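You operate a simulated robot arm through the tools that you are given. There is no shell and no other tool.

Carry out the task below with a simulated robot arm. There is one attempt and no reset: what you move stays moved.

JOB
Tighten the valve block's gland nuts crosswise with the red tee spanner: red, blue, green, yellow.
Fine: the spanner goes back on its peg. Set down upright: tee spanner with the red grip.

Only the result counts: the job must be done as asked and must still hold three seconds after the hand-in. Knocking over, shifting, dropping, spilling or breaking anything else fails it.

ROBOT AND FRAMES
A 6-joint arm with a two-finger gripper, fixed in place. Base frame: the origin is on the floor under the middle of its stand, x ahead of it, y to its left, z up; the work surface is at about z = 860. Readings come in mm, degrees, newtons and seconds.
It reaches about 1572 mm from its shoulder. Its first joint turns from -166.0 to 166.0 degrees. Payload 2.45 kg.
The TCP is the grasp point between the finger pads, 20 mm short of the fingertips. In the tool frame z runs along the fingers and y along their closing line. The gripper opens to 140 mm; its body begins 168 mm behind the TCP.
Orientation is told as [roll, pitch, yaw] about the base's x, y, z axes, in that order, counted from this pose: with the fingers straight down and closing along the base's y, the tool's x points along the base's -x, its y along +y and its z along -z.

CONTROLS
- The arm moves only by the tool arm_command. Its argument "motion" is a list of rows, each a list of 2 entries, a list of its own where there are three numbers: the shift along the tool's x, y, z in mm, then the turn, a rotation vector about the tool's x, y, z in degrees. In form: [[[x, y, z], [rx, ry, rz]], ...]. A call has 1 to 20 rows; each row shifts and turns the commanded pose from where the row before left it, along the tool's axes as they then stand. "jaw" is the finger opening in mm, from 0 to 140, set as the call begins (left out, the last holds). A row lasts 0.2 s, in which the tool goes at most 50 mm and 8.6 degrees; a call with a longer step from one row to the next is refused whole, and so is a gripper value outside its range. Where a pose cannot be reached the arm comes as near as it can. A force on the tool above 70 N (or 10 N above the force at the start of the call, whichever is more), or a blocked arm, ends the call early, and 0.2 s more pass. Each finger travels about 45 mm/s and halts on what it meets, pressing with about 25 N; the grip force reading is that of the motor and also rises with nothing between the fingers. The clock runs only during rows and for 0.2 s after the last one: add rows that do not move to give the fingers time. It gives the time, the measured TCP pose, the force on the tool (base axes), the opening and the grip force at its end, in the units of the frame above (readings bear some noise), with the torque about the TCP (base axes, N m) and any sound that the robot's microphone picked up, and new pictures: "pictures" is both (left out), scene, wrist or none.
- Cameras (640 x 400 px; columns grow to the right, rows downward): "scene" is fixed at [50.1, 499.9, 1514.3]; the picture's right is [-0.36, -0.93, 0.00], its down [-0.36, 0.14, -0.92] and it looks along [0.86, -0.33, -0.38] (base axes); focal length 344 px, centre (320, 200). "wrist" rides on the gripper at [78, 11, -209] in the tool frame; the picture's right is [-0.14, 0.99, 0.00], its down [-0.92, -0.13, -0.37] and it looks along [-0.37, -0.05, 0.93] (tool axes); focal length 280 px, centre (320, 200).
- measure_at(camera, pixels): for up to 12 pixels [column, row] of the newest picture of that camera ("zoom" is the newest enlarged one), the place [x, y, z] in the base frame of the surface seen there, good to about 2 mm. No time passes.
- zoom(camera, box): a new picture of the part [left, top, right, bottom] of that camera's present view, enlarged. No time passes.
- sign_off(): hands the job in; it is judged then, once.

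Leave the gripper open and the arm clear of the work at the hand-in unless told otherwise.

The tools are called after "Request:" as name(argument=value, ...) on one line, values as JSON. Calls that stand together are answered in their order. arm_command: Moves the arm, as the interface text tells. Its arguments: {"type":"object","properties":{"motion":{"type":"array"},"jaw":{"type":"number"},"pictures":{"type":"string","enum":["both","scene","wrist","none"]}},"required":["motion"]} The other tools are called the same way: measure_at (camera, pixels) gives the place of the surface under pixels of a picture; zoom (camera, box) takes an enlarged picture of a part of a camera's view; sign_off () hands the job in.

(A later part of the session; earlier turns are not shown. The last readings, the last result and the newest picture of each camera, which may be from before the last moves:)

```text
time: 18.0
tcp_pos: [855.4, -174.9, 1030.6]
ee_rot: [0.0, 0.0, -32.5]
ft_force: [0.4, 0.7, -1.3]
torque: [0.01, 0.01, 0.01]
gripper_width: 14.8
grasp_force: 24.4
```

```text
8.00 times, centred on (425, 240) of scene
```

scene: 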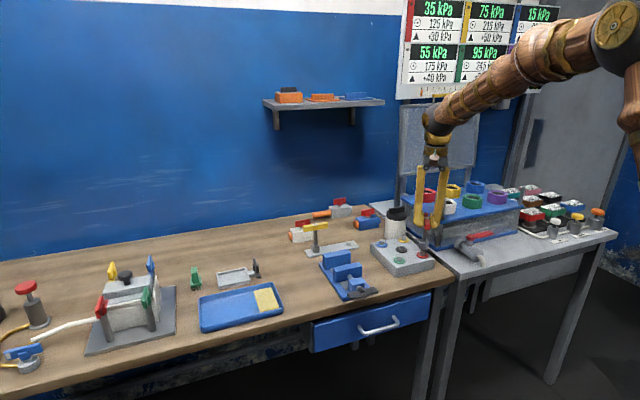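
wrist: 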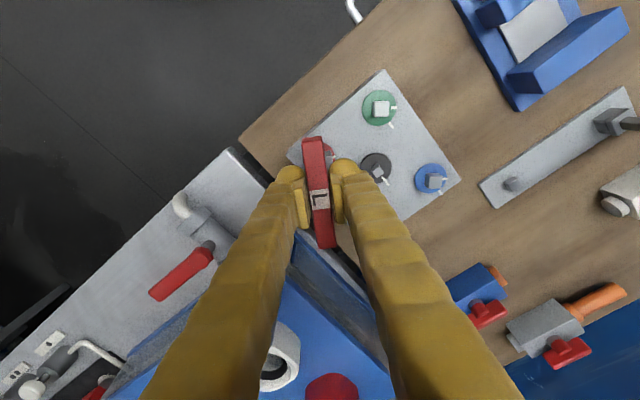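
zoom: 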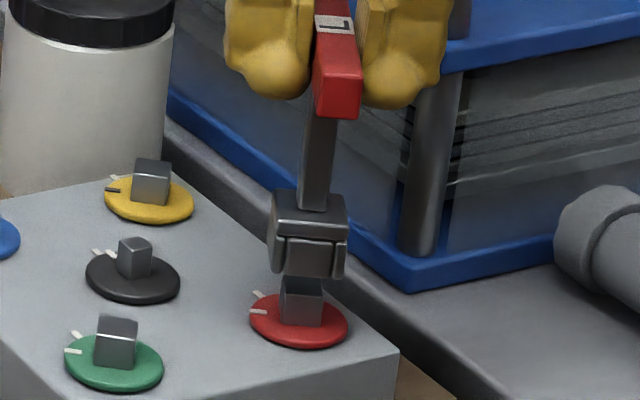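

The socket sits right above the red nut in the enlarged view, with matching angle. I'll measure socket front face and nut front face/edges to compare centres.

Request:
measure_at(camera="zoom", pixels=[[310, 255], [290, 255], [325, 255], [310, 268], [302, 300], [290, 305], [315, 305], [303, 312], [281, 290], [324, 290], [270, 220], [346, 225]])

Request:
arm_command(motion=[[[0, 0, 0], [0, 0, 0]]], pictures="none")

Request:
arm_command(motion=[[[0, 0, 0], [0, 0, 0]]], pictures="none")

Request:
arm_command(motion=[[[0, 0, 0], [0, 0, 0]]], pictures="none")

```text
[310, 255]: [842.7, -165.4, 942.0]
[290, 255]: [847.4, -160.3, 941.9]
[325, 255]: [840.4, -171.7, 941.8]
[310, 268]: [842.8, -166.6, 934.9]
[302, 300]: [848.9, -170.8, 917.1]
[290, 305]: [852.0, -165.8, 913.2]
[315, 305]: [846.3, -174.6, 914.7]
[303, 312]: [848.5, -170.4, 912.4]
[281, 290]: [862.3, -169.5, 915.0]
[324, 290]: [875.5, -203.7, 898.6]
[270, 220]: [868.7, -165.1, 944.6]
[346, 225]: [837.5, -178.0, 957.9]
```

```text
time: 18.4
tcp_pos: [855.3, -173.4, 1032.3]
ee_rot: [0.0, 0.1, -32.4]
ft_force: [0.0, 0.3, -2.0]
torque: [-0.02, 0.0, 0.0]
gripper_width: 15.1
grasp_force: 25.7
```

```text
time: 18.8
tcp_pos: [855.4, -173.9, 1031.1]
ee_rot: [-0.1, -0.1, -32.6]
ft_force: [-0.1, 0.6, -0.9]
torque: [0.0, 0.03, -0.02]
gripper_width: 15.0
grasp_force: 25.1
```

```text
time: 19.2
tcp_pos: [854.5, -173.6, 1031.4]
ee_rot: [0.1, 0.0, -32.6]
ft_force: [-0.4, 0.0, -1.8]
torque: [0.03, 0.01, 0.0]
gripper_width: 14.8
grasp_force: 24.9
```

Socket and nut faces line up within about 0.3 mm by the camera. I'll lower in small steps while watching the force.

Request:
arm_command(motion=[[[0, 0, 3], [0, 0, 0]], [[0, 0, 3], [0, 0, 0]], [[0, 0, 3], [0, 0, 0]], [[0, 0, 3], [0, 0, 0]], [[0, 0, 0], [0, 0, 0]]], pictures="scene")

Request:
zoom(camera="scene", box=[405, 215, 445, 265])

```text
time: 20.4
tcp_pos: [855.9, -174.7, 1018.3]
ee_rot: [0.0, 0.0, -32.6]
ft_force: [-0.2, -0.9, -0.5]
torque: [0.01, 0.02, -0.01]
gripper_width: 14.8
grasp_force: 25.2
```

scene: 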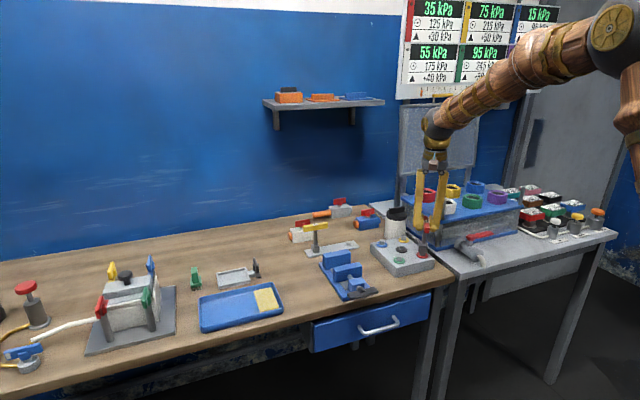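

```text
8.00 times, centred on (425, 240) of scene
```

zoom: 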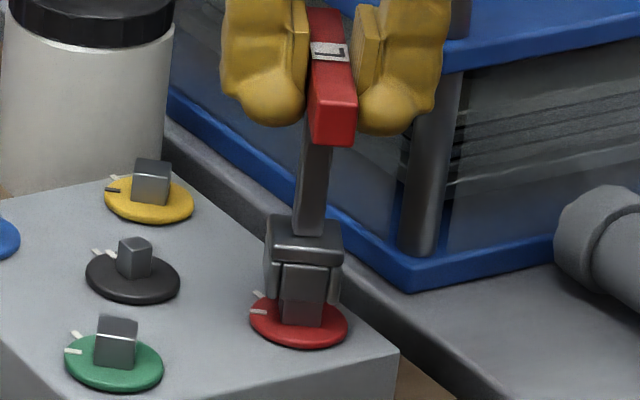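

The socket's lower edge is at the nut top with no contact force. I'll go on down in small steps.

Request:
arm_command(motion=[[[0, 0, 2], [0, 0, 0]], [[0, 0, 2], [0, 0, 0]], [[0, 0, 2], [0, 0, 0]], [[0, 0, 0], [0, 0, 0]]], pictures="scene")

Request:
zoom(camera="scene", box=[405, 215, 445, 265])

```text
time: 21.4
tcp_pos: [855.6, -174.9, 1011.6]
ee_rot: [0.0, 0.0, -32.5]
ft_force: [0.2, 0.3, -1.2]
torque: [0.02, -0.01, -0.01]
gripper_width: 15.1
grasp_force: 25.5
```

scene: 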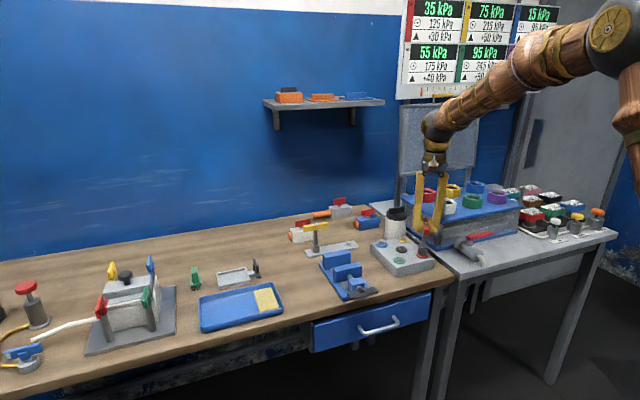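

```text
8.00 times, centred on (425, 240) of scene
```

zoom: 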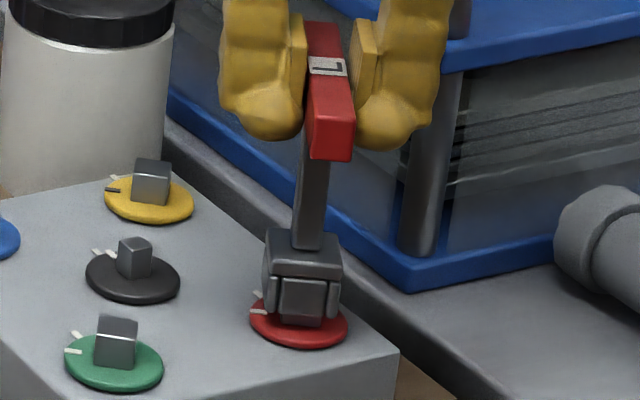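

The socket has slid over the nut without force (TCP z about 1012, bottom about 913). I'll go down 4 mm more.

Request:
arm_command(motion=[[[0, 0, 2], [0, 0, 0]], [[0, 0, 2], [0, 0, 0]], [[0, 0, 0], [0, 0, 0]]], pictures="scene")

Request:
zoom(camera="scene", box=[405, 215, 445, 265])

```text
time: 22.2
tcp_pos: [856.4, -171.9, 1008.4]
ee_rot: [0.0, 0.0, -32.4]
ft_force: [-0.4, -0.1, -1.8]
torque: [-0.02, 0.04, -0.04]
gripper_width: 14.9
grasp_force: 25.0
```

scene: 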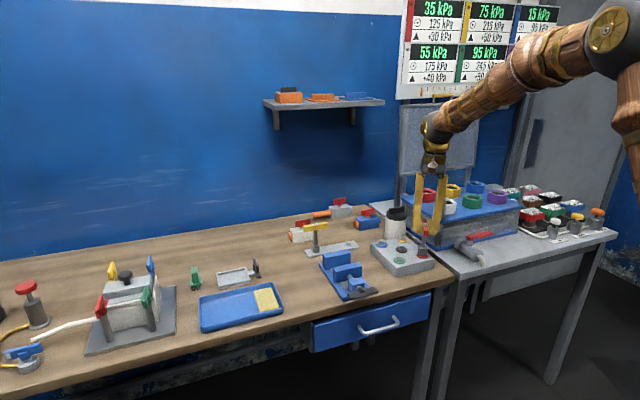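

```text
8.00 times, centred on (425, 240) of scene
```

zoom: 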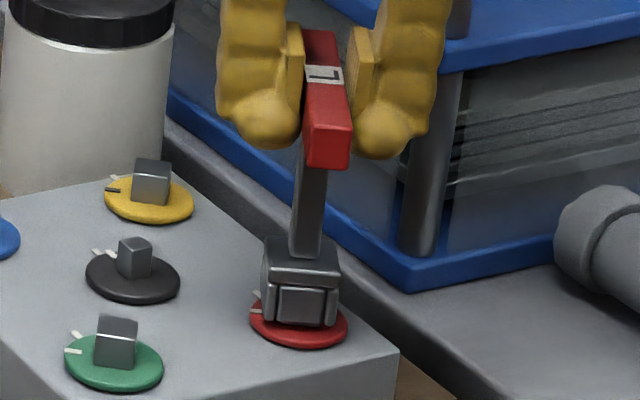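

The socket is fully over the nut, no force. Now I'll turn clockwise (tool +z) in small rows, first 24°, watching torque and sound.

Request:
arm_command(motion=[[[0, 0, 0], [0, 0, 3]], [[0, 0, 0], [0, 0, 3]], [[0, 0, 0], [0, 0, 3]], [[0, 0, 0], [0, 0, 3]], [[0, 0, 0], [0, 0, 3]], [[0, 0, 0], [0, 0, 3]], [[0, 0, 0], [0, 0, 3]], [[0, 0, 0], [0, 0, 3]]])

Request:
zoom(camera="scene", box=[405, 215, 445, 265])

Request:
zoom(camera="wrist", box=[250, 80, 410, 260])

```text
time: 24.0
tcp_pos: [857.3, -172.8, 1008.2]
ee_rot: [-0.1, 0.1, -56.5]
ft_force: [-0.6, -0.6, 2.8]
torque: [0.02, -0.05, 0.07]
gripper_width: 15.0
grasp_force: 25.3
```

scene: 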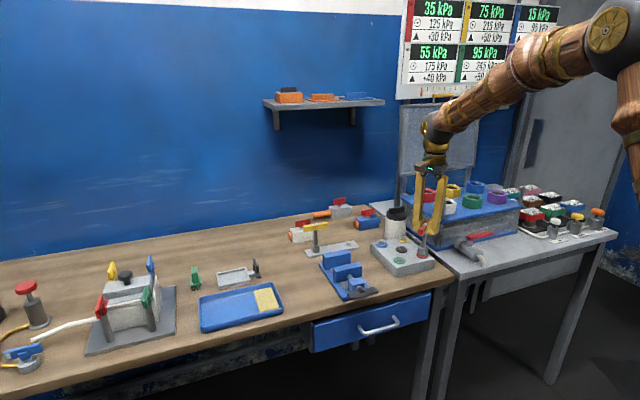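
wrist: 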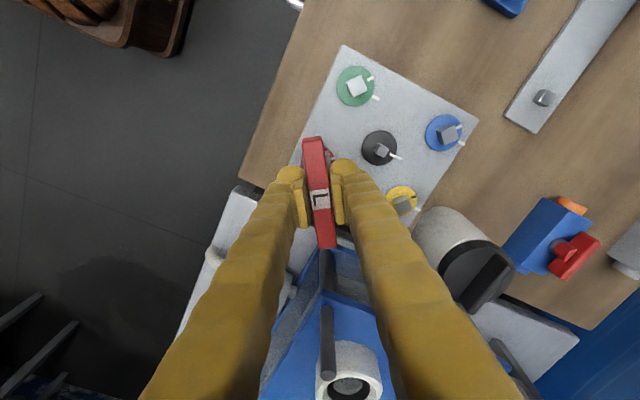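

```text
8.00 times, centred on (425, 240) of scene
```

zoom: 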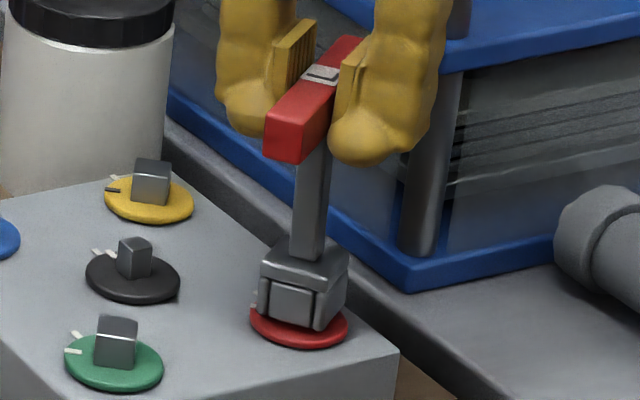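

```text
2.22 times, centred on (330, 170) of wrist
```

zoom: 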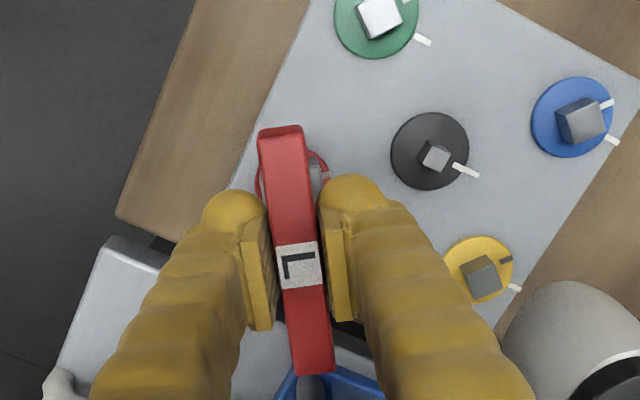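

The nut is turning with slight torque (0.07 N m). I'll go on another 24° the same way.

Request:
arm_command(motion=[[[0, 0, 0], [0, 0, 3]], [[0, 0, 0], [0, 0, 3]], [[0, 0, 0], [0, 0, 3]], [[0, 0, 0], [0, 0, 3]], [[0, 0, 0], [0, 0, 3]], [[0, 0, 0], [0, 0, 3]], [[0, 0, 0], [0, 0, 3]], [[0, 0, 0], [0, 0, 3]]])

Request:
zoom(camera="scene", box=[405, 215, 445, 265])

Request:
zoom(camera="wrist", box=[270, 100, 370, 220])

```text
time: 25.8
tcp_pos: [858.3, -172.4, 1008.6]
ee_rot: [0.0, 0.1, -80.5]
ft_force: [-1.0, -7.1, -5.5]
torque: [-0.61, 0.01, 0.1]
gripper_width: 15.1
grasp_force: 25.0
```

scene: 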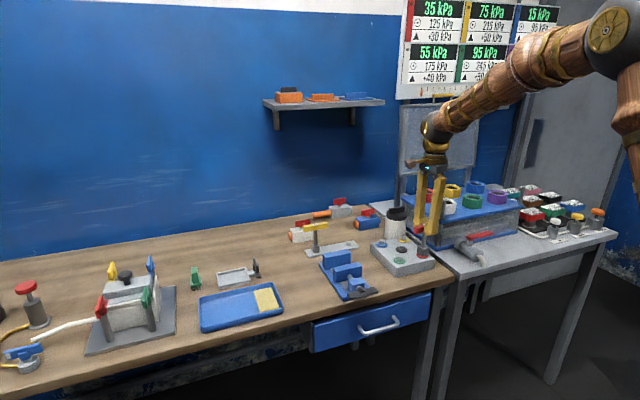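
wrist: 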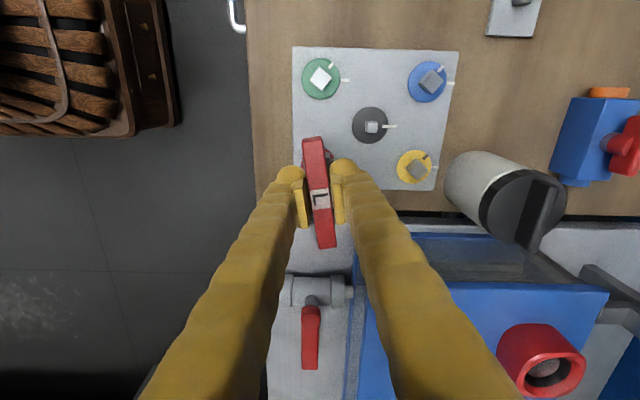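

```text
8.00 times, centred on (425, 240) of scene
```

zoom: 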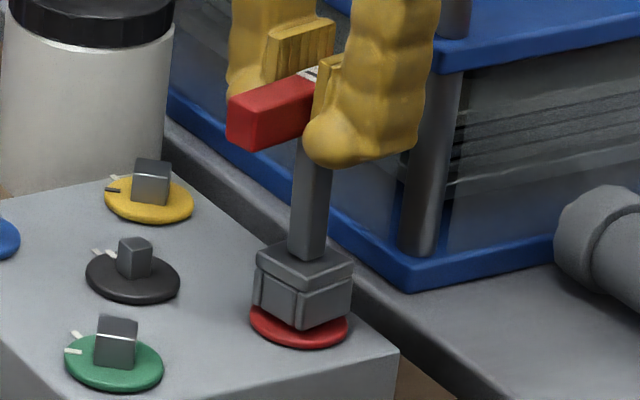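

```text
3.33 times, centred on (320, 160) of wrist
```

zoom: 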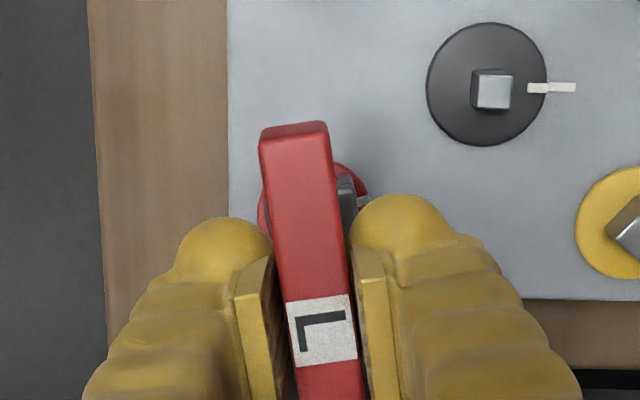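

A side force of -7 N in y has appeared and the readings drift to (858.3,-172.4), off the nut centre (~855.7,-174.8). I'll take still readings to see the real offset before correcting.

Request:
arm_command(motion=[[[0, 0, 0], [0, 0, 0]]], pictures="none")

Request:
arm_command(motion=[[[0, 0, 0], [0, 0, 0]]], pictures="none")

Request:
arm_command(motion=[[[0, 0, 0], [0, 0, 0]]], pictures="none")

```text
time: 26.2
tcp_pos: [856.9, -172.2, 1008.9]
ee_rot: [0.0, 0.0, -80.5]
ft_force: [-0.3, -3.5, -1.2]
torque: [-0.37, -0.01, 0.03]
gripper_width: 14.7
grasp_force: 25.5
```

```text
time: 26.6
tcp_pos: [856.4, -172.1, 1008.8]
ee_rot: [0.0, 0.0, -80.5]
ft_force: [0.4, -0.1, 0.1]
torque: [-0.09, -0.05, 0.02]
gripper_width: 14.8
grasp_force: 25.6
```

```text
time: 27.0
tcp_pos: [856.0, -172.1, 1007.7]
ee_rot: [-0.1, 0.0, -80.4]
ft_force: [0.2, -0.6, -1.4]
torque: [-0.01, -0.01, -0.01]
gripper_width: 15.0
grasp_force: 24.8
```

The side force relaxed to zero while y stays near -172.1, so the spanner likely pivoted a degree or so in the grip. Since the socket is held by the nut, I'll shift the hand by about (-0.4,-2.5) back over the nut axis to straighten it.

Request:
arm_command(motion=[[[-1.2, -0.4, 0], [0, 0, 0]], [[-1.2, -0.4, 0], [0, 0, 0]], [[0, 0, 0], [0, 0, 0]], [[0, 0, 0], [0, 0, 0]]], pictures="none")

Request:
arm_command(motion=[[[0, 0, 0], [0, 0, 0]]], pictures="none")

Request:
arm_command(motion=[[[0, 0, 0], [0, 0, 0]]], pictures="scene")

Request:
zoom(camera="scene", box=[405, 215, 445, 265])

```text
time: 28.0
tcp_pos: [855.7, -174.4, 1006.8]
ee_rot: [0.1, 0.0, -80.5]
ft_force: [-0.5, 7.0, -3.4]
torque: [0.66, 0.12, 0.02]
gripper_width: 14.7
grasp_force: 25.2
```

```text
time: 28.4
tcp_pos: [857.3, -175.2, 1008.3]
ee_rot: [0.0, 0.0, -80.4]
ft_force: [-0.7, 4.6, -2.9]
torque: [0.42, 0.08, 0.02]
gripper_width: 14.9
grasp_force: 25.4
```

```text
time: 28.8
tcp_pos: [857.3, -175.7, 1008.9]
ee_rot: [0.0, -0.1, -80.5]
ft_force: [-0.2, 2.8, -2.2]
torque: [0.2, 0.04, 0.0]
gripper_width: 14.9
grasp_force: 25.2
```

scene: 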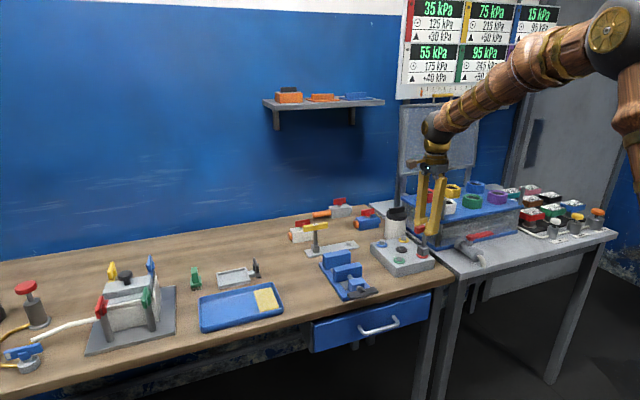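

```text
8.00 times, centred on (425, 240) of scene
```

zoom: 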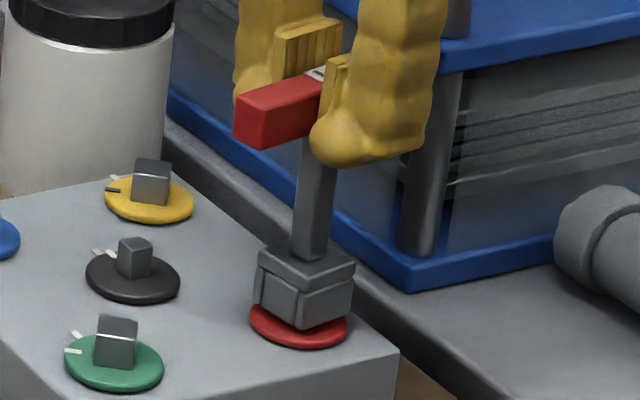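

Force is decaying again and the hand is over the axis. I'll take a wrist picture to look at the red nut's mark beside the grip.

Request:
arm_command(motion=[[[0, 0, 0], [0, 0, 0]], [[0, 0, 0], [0, 0, 0]]], pictures="both")

Request:
zoom(camera="wrist", box=[300, 130, 360, 180])

Request:
zoom(camera="scene", box=[410, 235, 440, 262])

```text
time: 29.4
tcp_pos: [855.7, -175.3, 1008.2]
ee_rot: [0.1, 0.1, -80.6]
ft_force: [0.3, 0.6, -1.9]
torque: [-0.02, -0.02, 0.02]
gripper_width: 15.1
grasp_force: 24.8
```

scene: 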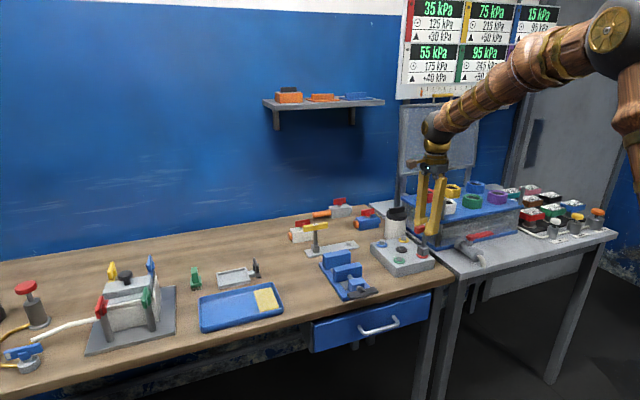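
wrist: 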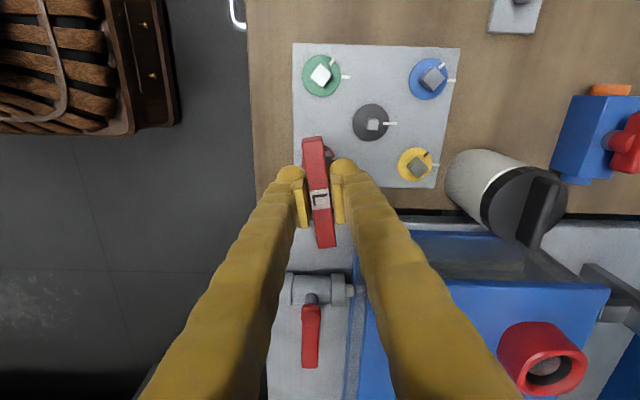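

```text
8.00 times, centred on (330, 155) of wrist
```

zoom: 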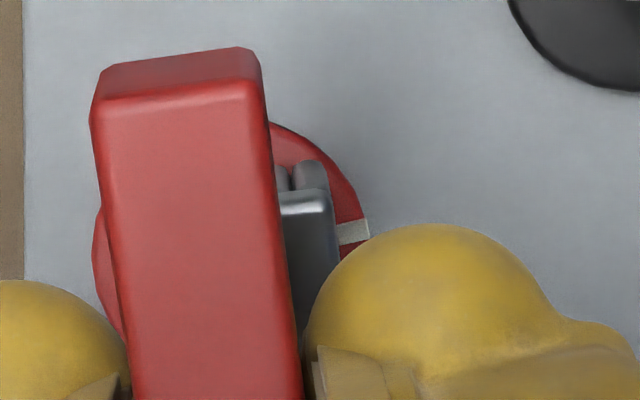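

```text
14.81 times, centred on (425, 248) of scene
```

zoom: 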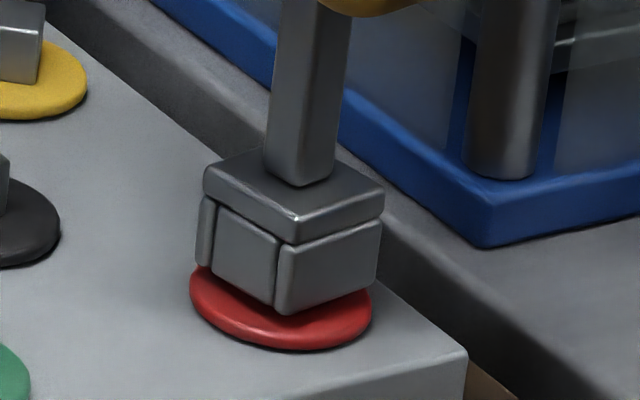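

The mark shows at enlarged (352,232), the tick being hidden behind the right finger. I'll measure the mark's place to find the remaining angle.

Request:
zoom(camera="wrist", box=[300, 130, 360, 180])

Request:
measure_at(camera="zoom", pixels=[[343, 234], [352, 232], [364, 229], [352, 226], [354, 238], [300, 148], [345, 190], [98, 260]])

```text
8.00 times, centred on (330, 155) of wrist
```

zoom: 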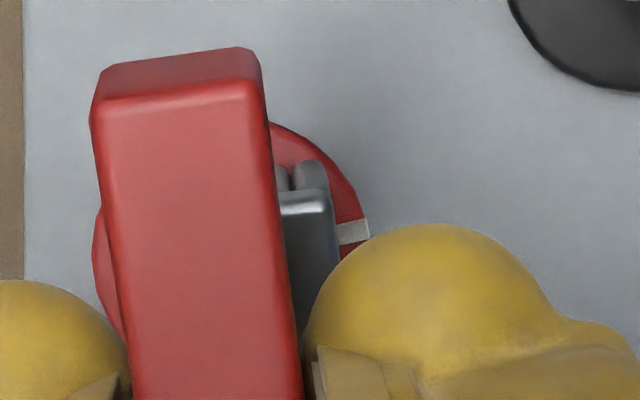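

```text
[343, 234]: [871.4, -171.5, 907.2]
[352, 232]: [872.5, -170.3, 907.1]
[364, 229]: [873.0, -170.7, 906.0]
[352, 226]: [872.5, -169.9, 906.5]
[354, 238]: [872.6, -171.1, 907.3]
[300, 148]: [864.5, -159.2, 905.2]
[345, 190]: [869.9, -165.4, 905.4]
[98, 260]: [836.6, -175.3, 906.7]
```

The mark is about 14° short of the tick (the nut lags the spanner by about 4.5° of play). I'll turn 8° more in small rows and look again.

Request:
arm_command(motion=[[[0, 0, 0], [0, 0, 2]], [[0, 0, 0], [0, 0, 2]], [[0, 0, 0], [0, 0, 2]], [[0, 0, 0], [0, 0, 2]], [[0, 0, 0], [0, 0, 0]]], pictures="wrist")

Request:
zoom(camera="wrist", box=[300, 130, 360, 180])

```text
time: 30.6
tcp_pos: [856.2, -176.5, 1008.0]
ee_rot: [0.0, 0.0, -88.5]
ft_force: [0.3, 4.1, 0.1]
torque: [0.4, -0.04, 0.04]
gripper_width: 14.9
grasp_force: 24.9
```

wrist: 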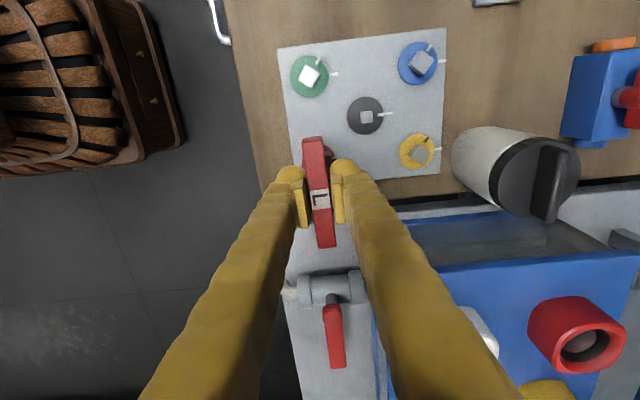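

```text
8.00 times, centred on (330, 155) of wrist
```

zoom: 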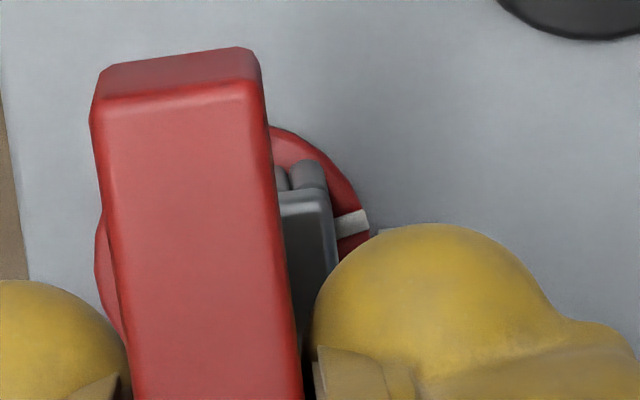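

The mark is now at (352,223) and the tick's edge may just show at (380,231). I'll measure the mark again.

Request:
measure_at(camera="zoom", pixels=[[342, 226], [352, 223], [364, 219], [352, 217], [355, 229], [380, 231], [300, 152], [345, 190], [98, 260]])

Request:
zoom(camera="wrist", box=[325, 140, 350, 165])

```text
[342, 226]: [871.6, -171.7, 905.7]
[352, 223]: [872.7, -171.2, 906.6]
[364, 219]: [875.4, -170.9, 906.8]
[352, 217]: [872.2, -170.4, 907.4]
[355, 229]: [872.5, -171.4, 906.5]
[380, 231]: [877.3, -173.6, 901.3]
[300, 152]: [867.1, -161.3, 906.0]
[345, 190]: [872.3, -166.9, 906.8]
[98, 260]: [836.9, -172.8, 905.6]
```

```text
16.00 times, centred on (338, 152) of wrist
```

zoom: 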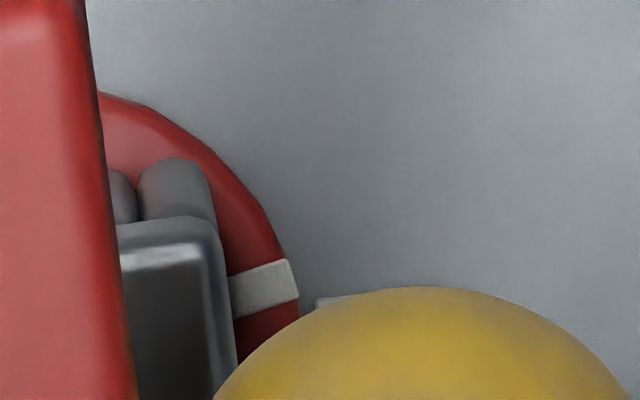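

By slope and place the mark is still about 11° short, so the socket play is about 9.5°. The hand has crept to y≈-176.5 with a +4 N push, so I'll shift 1.5 mm back in y and turn 6° more.

Request:
arm_command(motion=[[[1.5, 0, 0], [0, 0, 0]], [[0, 0, 0], [0, 0, 2]], [[0, 0, 0], [0, 0, 2]], [[0, 0, 0], [0, 0, 2]], [[0, 0, 0], [0, 0, 0]], [[0, 0, 0], [0, 0, 0]]], pictures="both")

Request:
zoom(camera="wrist", box=[325, 140, 350, 165])

```text
time: 32.0
tcp_pos: [856.3, -173.6, 1007.3]
ee_rot: [0.0, 0.0, -94.5]
ft_force: [-0.7, -5.7, 0.4]
torque: [-0.53, 0.03, 0.04]
gripper_width: 15.1
grasp_force: 25.0
```

scene: 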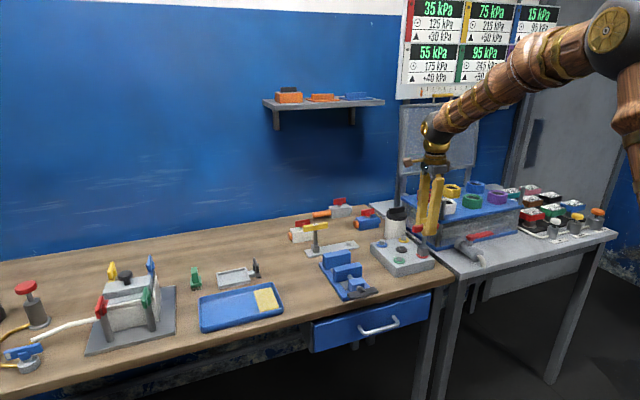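
wrist: 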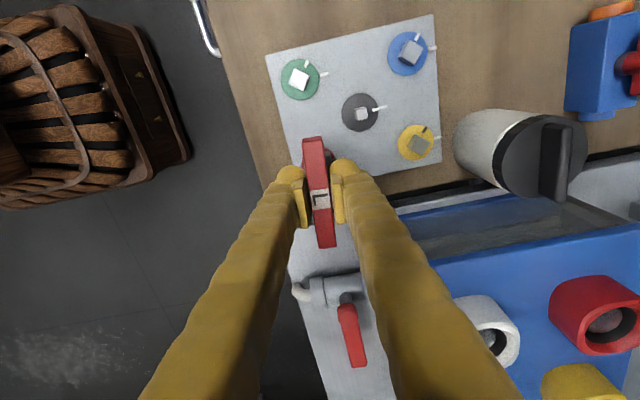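

```text
16.00 times, centred on (338, 152) of wrist
```

zoom: 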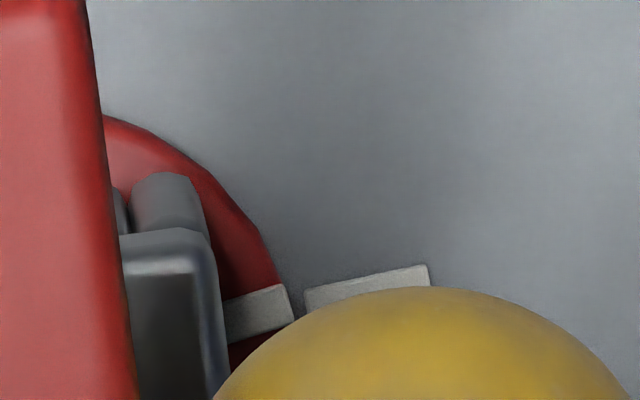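

Both mark and tick now show, with the mark about 5.5° short (allowing for the flange height). I'll turn 5.5° more.

Request:
arm_command(motion=[[[0, 0, 0], [0, 0, 1.4]], [[0, 0, 0], [0, 0, 1.4]], [[0, 0, 0], [0, 0, 1.4]], [[0, 0, 0], [0, 0, 1.3]], [[0, 0, 0], [0, 0, 0]], [[0, 0, 0], [0, 0, 0]]], pictures="both")

Request:
zoom(camera="wrist", box=[325, 140, 350, 165])

```text
time: 33.4
tcp_pos: [856.7, -174.6, 1008.3]
ee_rot: [0.0, 0.0, -100.0]
ft_force: [-1.2, -1.5, -0.7]
torque: [-0.18, 0.08, 0.02]
gripper_width: 15.1
grasp_force: 25.2
```

scene: 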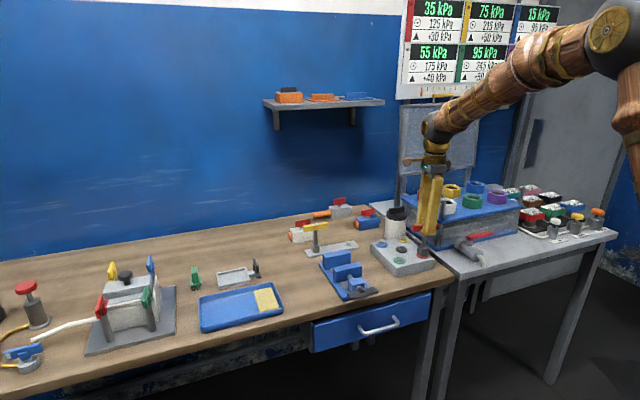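
wrist: 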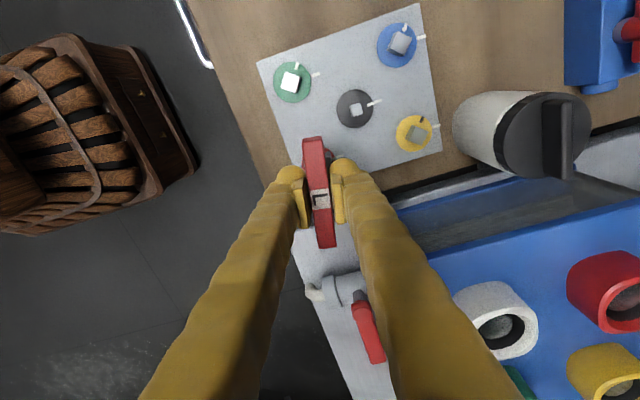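

```text
16.00 times, centred on (338, 152) of wrist
```

zoom: 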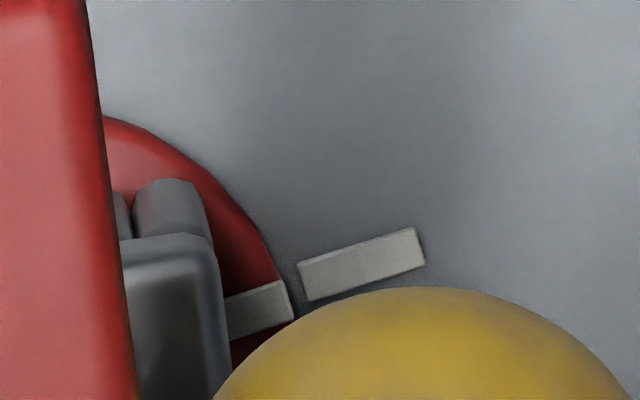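

Mark and tick now look collinear (within about 1°). I'll back off 9.5° through the free play so the socket is loose on the nut, then lift clear and inspect.

Request:
arm_command(motion=[[[0, 0, 0], [0, 0, -3.2]], [[0, 0, 0], [0, 0, -3.2]], [[0, 0, 0], [0, 0, -3.1]], [[0, 0, 0], [0, 0, 0]]], pictures="wrist")

Request:
zoom(camera="wrist", box=[325, 140, 350, 165])

```text
time: 34.4
tcp_pos: [855.7, -174.1, 1009.6]
ee_rot: [0.0, 0.0, -90.3]
ft_force: [0.7, -1.0, -1.6]
torque: [0.01, 0.0, 0.0]
gripper_width: 15.0
grasp_force: 24.9
```

wrist: 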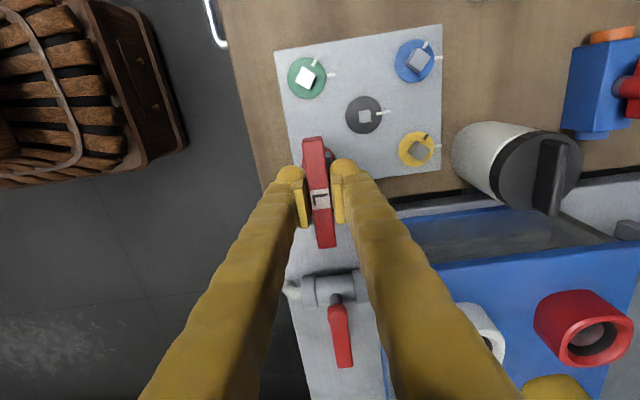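

```text
16.00 times, centred on (338, 152) of wrist
```

zoom: 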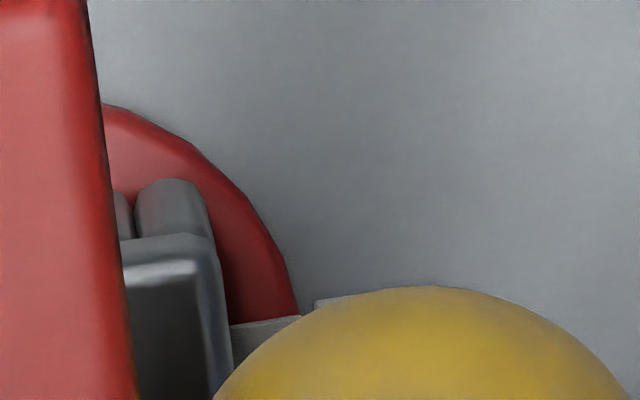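

Backed off freely with no torque. Now I lift straight up to z≈1062, then look at the red nut.

Request:
arm_command(motion=[[[0, 0, -4], [0, 0, 0]], [[0, 0, -6], [0, 0, 0]], [[0, 0, -8], [0, 0, 0]], [[0, 0, -12], [0, 0, 0]], [[0, 0, -12], [0, 0, 0]], [[0, 0, -13], [0, 0, 0]], [[0, 0, 0], [0, 0, 0]]], pictures="both")

Request:
zoom(camera="scene", box=[395, 195, 455, 265])

```text
time: 36.0
tcp_pos: [856.8, -173.9, 1063.7]
ee_rot: [0.0, 0.0, -90.5]
ft_force: [0.1, 0.1, -1.6]
torque: [0.01, 0.02, -0.05]
gripper_width: 14.9
grasp_force: 25.4
```

scene: 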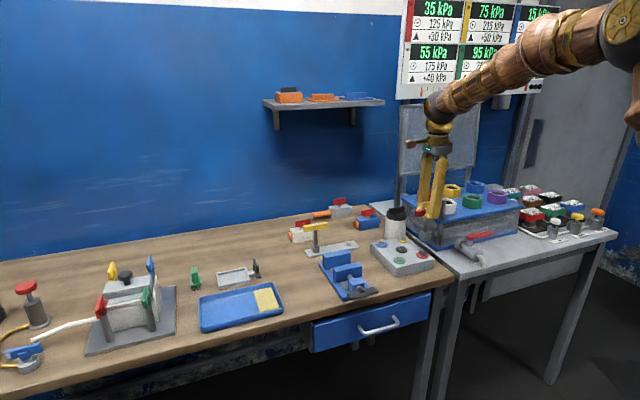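
wrist: 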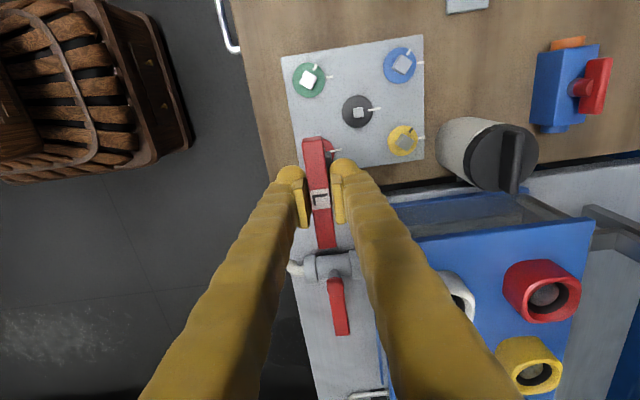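

```text
5.71 times, centred on (425, 230) of scene
```

zoom: 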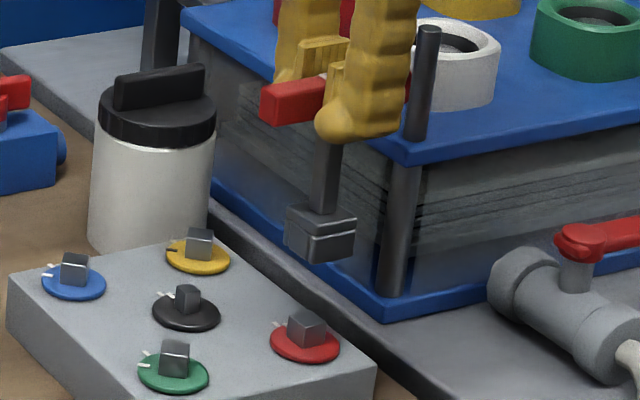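

The red nut's mark now meets its tick in the scene view. I'll enlarge both views further to confirm.

Request:
zoom(camera="scene", box=[405, 240, 440, 265])

Request:
zoom(camera="wrist", box=[320, 135, 350, 160])

```text
16.00 times, centred on (422, 252) of scene
```

zoom: 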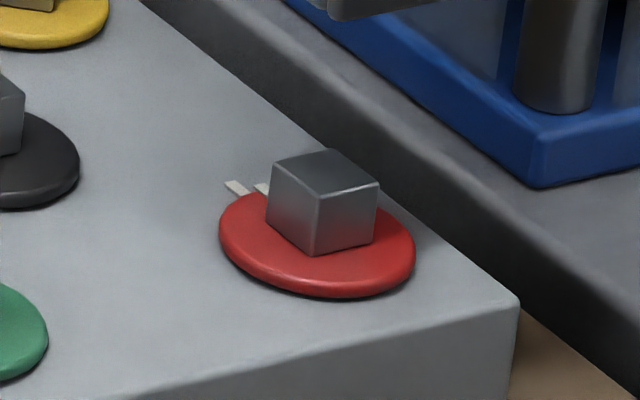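

```text
16.00 times, centred on (335, 148) of wrist
```

zoom: 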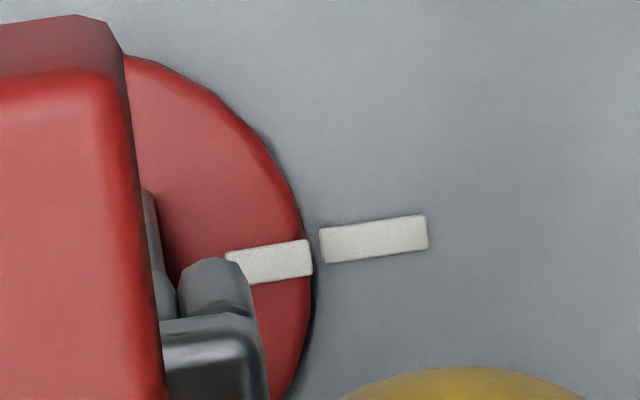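

The red nut's mark and tick are collinear. Next, check that the spanner still hangs straight in the grip: I'll enlarge the scene around it and measure shaft points.

Request:
zoom(camera="scene", box=[410, 200, 450, 250])

```text
8.00 times, centred on (430, 225) of scene
```

zoom: 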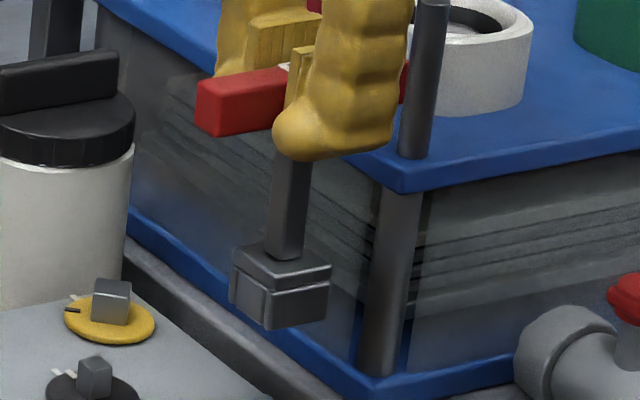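

Request:
measure_at(camera="zoom", pixels=[[205, 105], [262, 95], [285, 175], [284, 200], [282, 230], [281, 248], [300, 305], [300, 318], [250, 295], [205, 88], [275, 72], [290, 290]])

```text
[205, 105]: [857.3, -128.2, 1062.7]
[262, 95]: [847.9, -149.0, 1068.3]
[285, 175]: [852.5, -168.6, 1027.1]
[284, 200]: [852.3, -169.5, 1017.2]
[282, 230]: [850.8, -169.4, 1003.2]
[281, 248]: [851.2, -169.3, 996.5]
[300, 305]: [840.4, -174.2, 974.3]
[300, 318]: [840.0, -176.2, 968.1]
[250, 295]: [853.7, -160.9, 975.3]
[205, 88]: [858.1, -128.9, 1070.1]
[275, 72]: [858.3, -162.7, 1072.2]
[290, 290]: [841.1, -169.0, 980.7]
```

The socket hangs nearly straight (about 1° tilt, socket centre ≈(854.7,-175.3)). Now I'll carry it (+110,+90) over the blue nut and turn it +51° to match that nut's square.

Request:
arm_command(motion=[[[30.32, 36.4, 0], [0, 0, 0]], [[30.32, 36.4, 0], [0, 0, 0]], [[30.31, 36.4, 0], [0, 0, 0]], [[0, 0, 0], [0, 0, -8.5]], [[0, 0, 0], [0, 0, -8.5]], [[0, 0, 0], [0, 0, -8.5]], [[0, 0, 0], [0, 0, -8.5]], [[0, 0, 0], [0, 0, -8.5]], [[0, 0, 0], [0, 0, -8.5]], [[0, 0, 0], [0, 0, 0]], [[0, 0, 16], [0, 0, 0]], [[0, 0, 16], [0, 0, 0]], [[0, 0, 0], [0, 0, 0]], [[0, 0, 0], [0, 0, 0]]], pictures="both")

Request:
zoom(camera="scene", box=[370, 205, 410, 255])

```text
time: 39.0
tcp_pos: [965.4, -84.2, 1031.5]
ee_rot: [0.0, 0.0, -39.5]
ft_force: [-0.1, 0.2, -1.6]
torque: [0.02, 0.0, 0.0]
gripper_width: 14.9
grasp_force: 25.6
```

scene: 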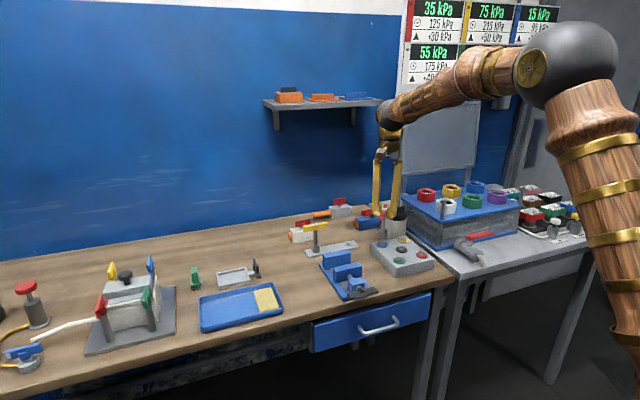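
wrist: 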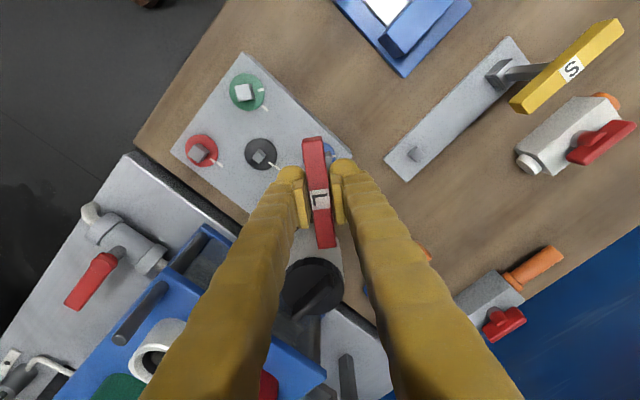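

```text
8.00 times, centred on (390, 230) of scene
```

zoom: 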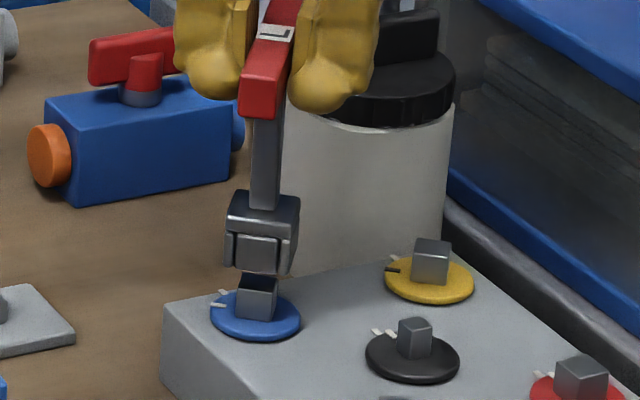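

The socket hangs above the blue nut, perhaps 1 mm right of it in the enlarged view. I'll measure the socket's and nut's front faces for depth.

Request:
measure_at(camera="zoom", pixels=[[255, 255], [243, 255], [268, 255], [255, 245], [255, 305], [246, 305], [267, 305], [257, 297], [232, 240], [290, 240], [240, 298], [275, 290]])

Request:
arm_command(motion=[[[0, 0, 0], [0, 0, 0]]], pictures="none")

Request:
arm_command(motion=[[[0, 0, 0], [0, 0, 0]]], pictures="none")

```text
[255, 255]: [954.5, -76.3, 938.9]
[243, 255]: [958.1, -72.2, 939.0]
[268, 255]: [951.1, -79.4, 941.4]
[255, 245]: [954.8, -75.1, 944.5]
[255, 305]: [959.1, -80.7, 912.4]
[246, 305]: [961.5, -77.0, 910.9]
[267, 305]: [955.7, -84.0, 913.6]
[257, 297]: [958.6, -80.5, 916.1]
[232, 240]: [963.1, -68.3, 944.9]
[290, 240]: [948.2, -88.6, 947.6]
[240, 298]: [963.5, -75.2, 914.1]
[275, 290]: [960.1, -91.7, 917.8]
```

```text
time: 39.4
tcp_pos: [965.7, -83.4, 1029.7]
ee_rot: [0.0, 0.1, -39.4]
ft_force: [-0.5, -0.5, -0.9]
torque: [-0.01, -0.04, 0.0]
gripper_width: 14.9
grasp_force: 24.9
```

```text
time: 39.8
tcp_pos: [966.2, -84.7, 1031.1]
ee_rot: [0.0, -0.1, -39.5]
ft_force: [0.4, -0.7, -0.1]
torque: [0.02, -0.03, 0.0]
gripper_width: 15.0
grasp_force: 25.0
```

The socket needs about (+0.1,+1.2) mm. I'll shift that and lower 12 mm in small steps.

Request:
arm_command(motion=[[[0.7, 1.0, 0], [0, 0, 0]], [[0, 0, 0], [0, 0, 0]], [[0, 0, 3], [0, 0, 0]], [[0, 0, 3], [0, 0, 0]], [[0, 0, 3], [0, 0, 0]], [[0, 0, 2], [0, 0, 0]], [[0, 0, 0], [0, 0, 0]]], pictures="scene")

Request:
zoom(camera="scene", box=[370, 205, 410, 255])

```text
time: 41.4
tcp_pos: [966.4, -83.1, 1019.8]
ee_rot: [0.0, 0.0, -39.5]
ft_force: [-0.1, -0.3, -0.3]
torque: [-0.01, -0.02, -0.04]
gripper_width: 14.8
grasp_force: 25.1
```

scene: 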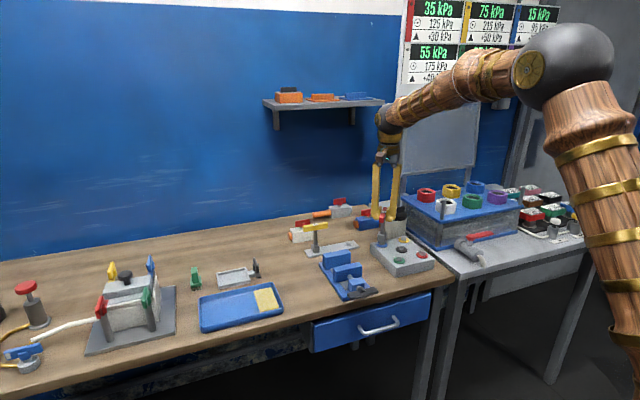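

```text
8.00 times, centred on (390, 230) of scene
```

zoom: 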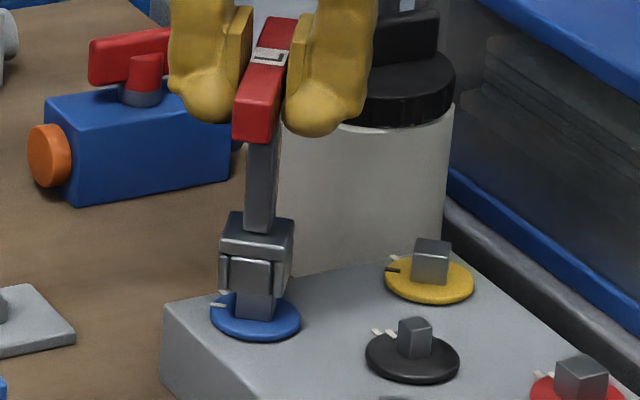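

Well aligned now, no force. I'll lower the remaining 11 mm in 2 mm rows.

Request:
arm_command(motion=[[[0, 0, 2], [0, 0, 0]], [[0, 0, 2], [0, 0, 0]], [[0, 0, 2], [0, 0, 0]], [[0, 0, 2], [0, 0, 0]], [[0, 0, 2], [0, 0, 0]], [[0, 0, 1.5], [0, 0, 0]], [[0, 0, 0], [0, 0, 0]]], pictures="scene")

Request:
zoom(camera="scene", box=[370, 205, 410, 255])

```text
time: 43.0
tcp_pos: [967.0, -81.7, 1009.0]
ee_rot: [0.0, 0.1, -39.5]
ft_force: [0.7, 1.1, -0.6]
torque: [0.02, 0.02, -0.05]
gripper_width: 13.9
grasp_force: 25.7
```

scene: 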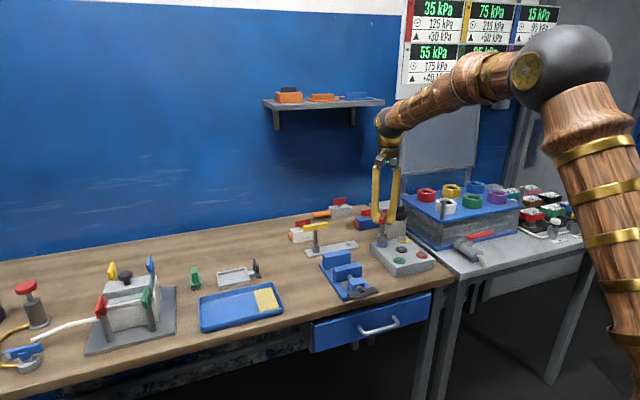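

```text
8.00 times, centred on (390, 230) of scene
```

zoom: 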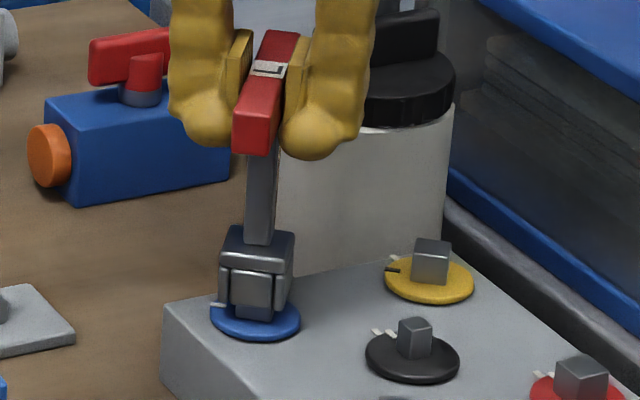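

The socket seems not fully down: nut metal still shows below it, the bar has slid up in the fingers and the opening fell to 13.9. I'll look closely before doing anything else.

Request:
zoom(camera="scene", box=[375, 225, 400, 255])

Request:
measure_at(camera="zoom", pixels=[[300, 200], [320, 200], [280, 200], [300, 230], [300, 260], [310, 280]])

Request:
zoom(camera="scene", box=[370, 195, 410, 245])

```text
13.33 times, centred on (388, 240) of scene
```

zoom: 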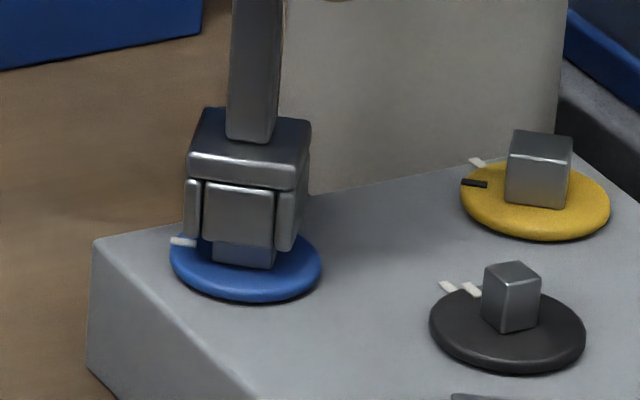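

```text
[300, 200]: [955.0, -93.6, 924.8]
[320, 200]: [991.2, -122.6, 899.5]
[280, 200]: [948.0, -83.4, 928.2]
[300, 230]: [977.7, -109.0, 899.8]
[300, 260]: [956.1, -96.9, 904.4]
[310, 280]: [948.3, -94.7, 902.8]
```

```text
8.00 times, centred on (390, 220) of scene
```

zoom: 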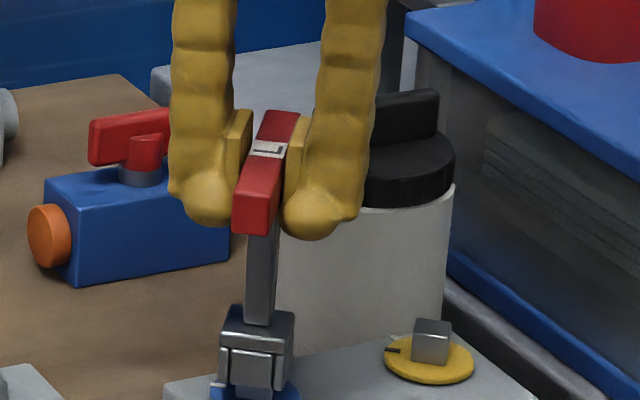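

Request:
measure_at(camera="zoom", pixels=[[268, 150], [255, 190], [262, 130], [255, 225], [250, 350], [250, 370], [250, 383], [262, 300], [264, 245], [240, 340], [208, 222], [318, 236]])

```text
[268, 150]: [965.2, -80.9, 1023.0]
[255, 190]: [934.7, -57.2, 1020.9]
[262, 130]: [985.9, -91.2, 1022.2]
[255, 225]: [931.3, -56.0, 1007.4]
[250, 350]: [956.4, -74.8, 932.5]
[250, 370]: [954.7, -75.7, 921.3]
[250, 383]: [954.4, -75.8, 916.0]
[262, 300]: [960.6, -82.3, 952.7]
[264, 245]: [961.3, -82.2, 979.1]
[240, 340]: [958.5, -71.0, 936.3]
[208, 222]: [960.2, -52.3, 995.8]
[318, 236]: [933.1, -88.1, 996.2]
```

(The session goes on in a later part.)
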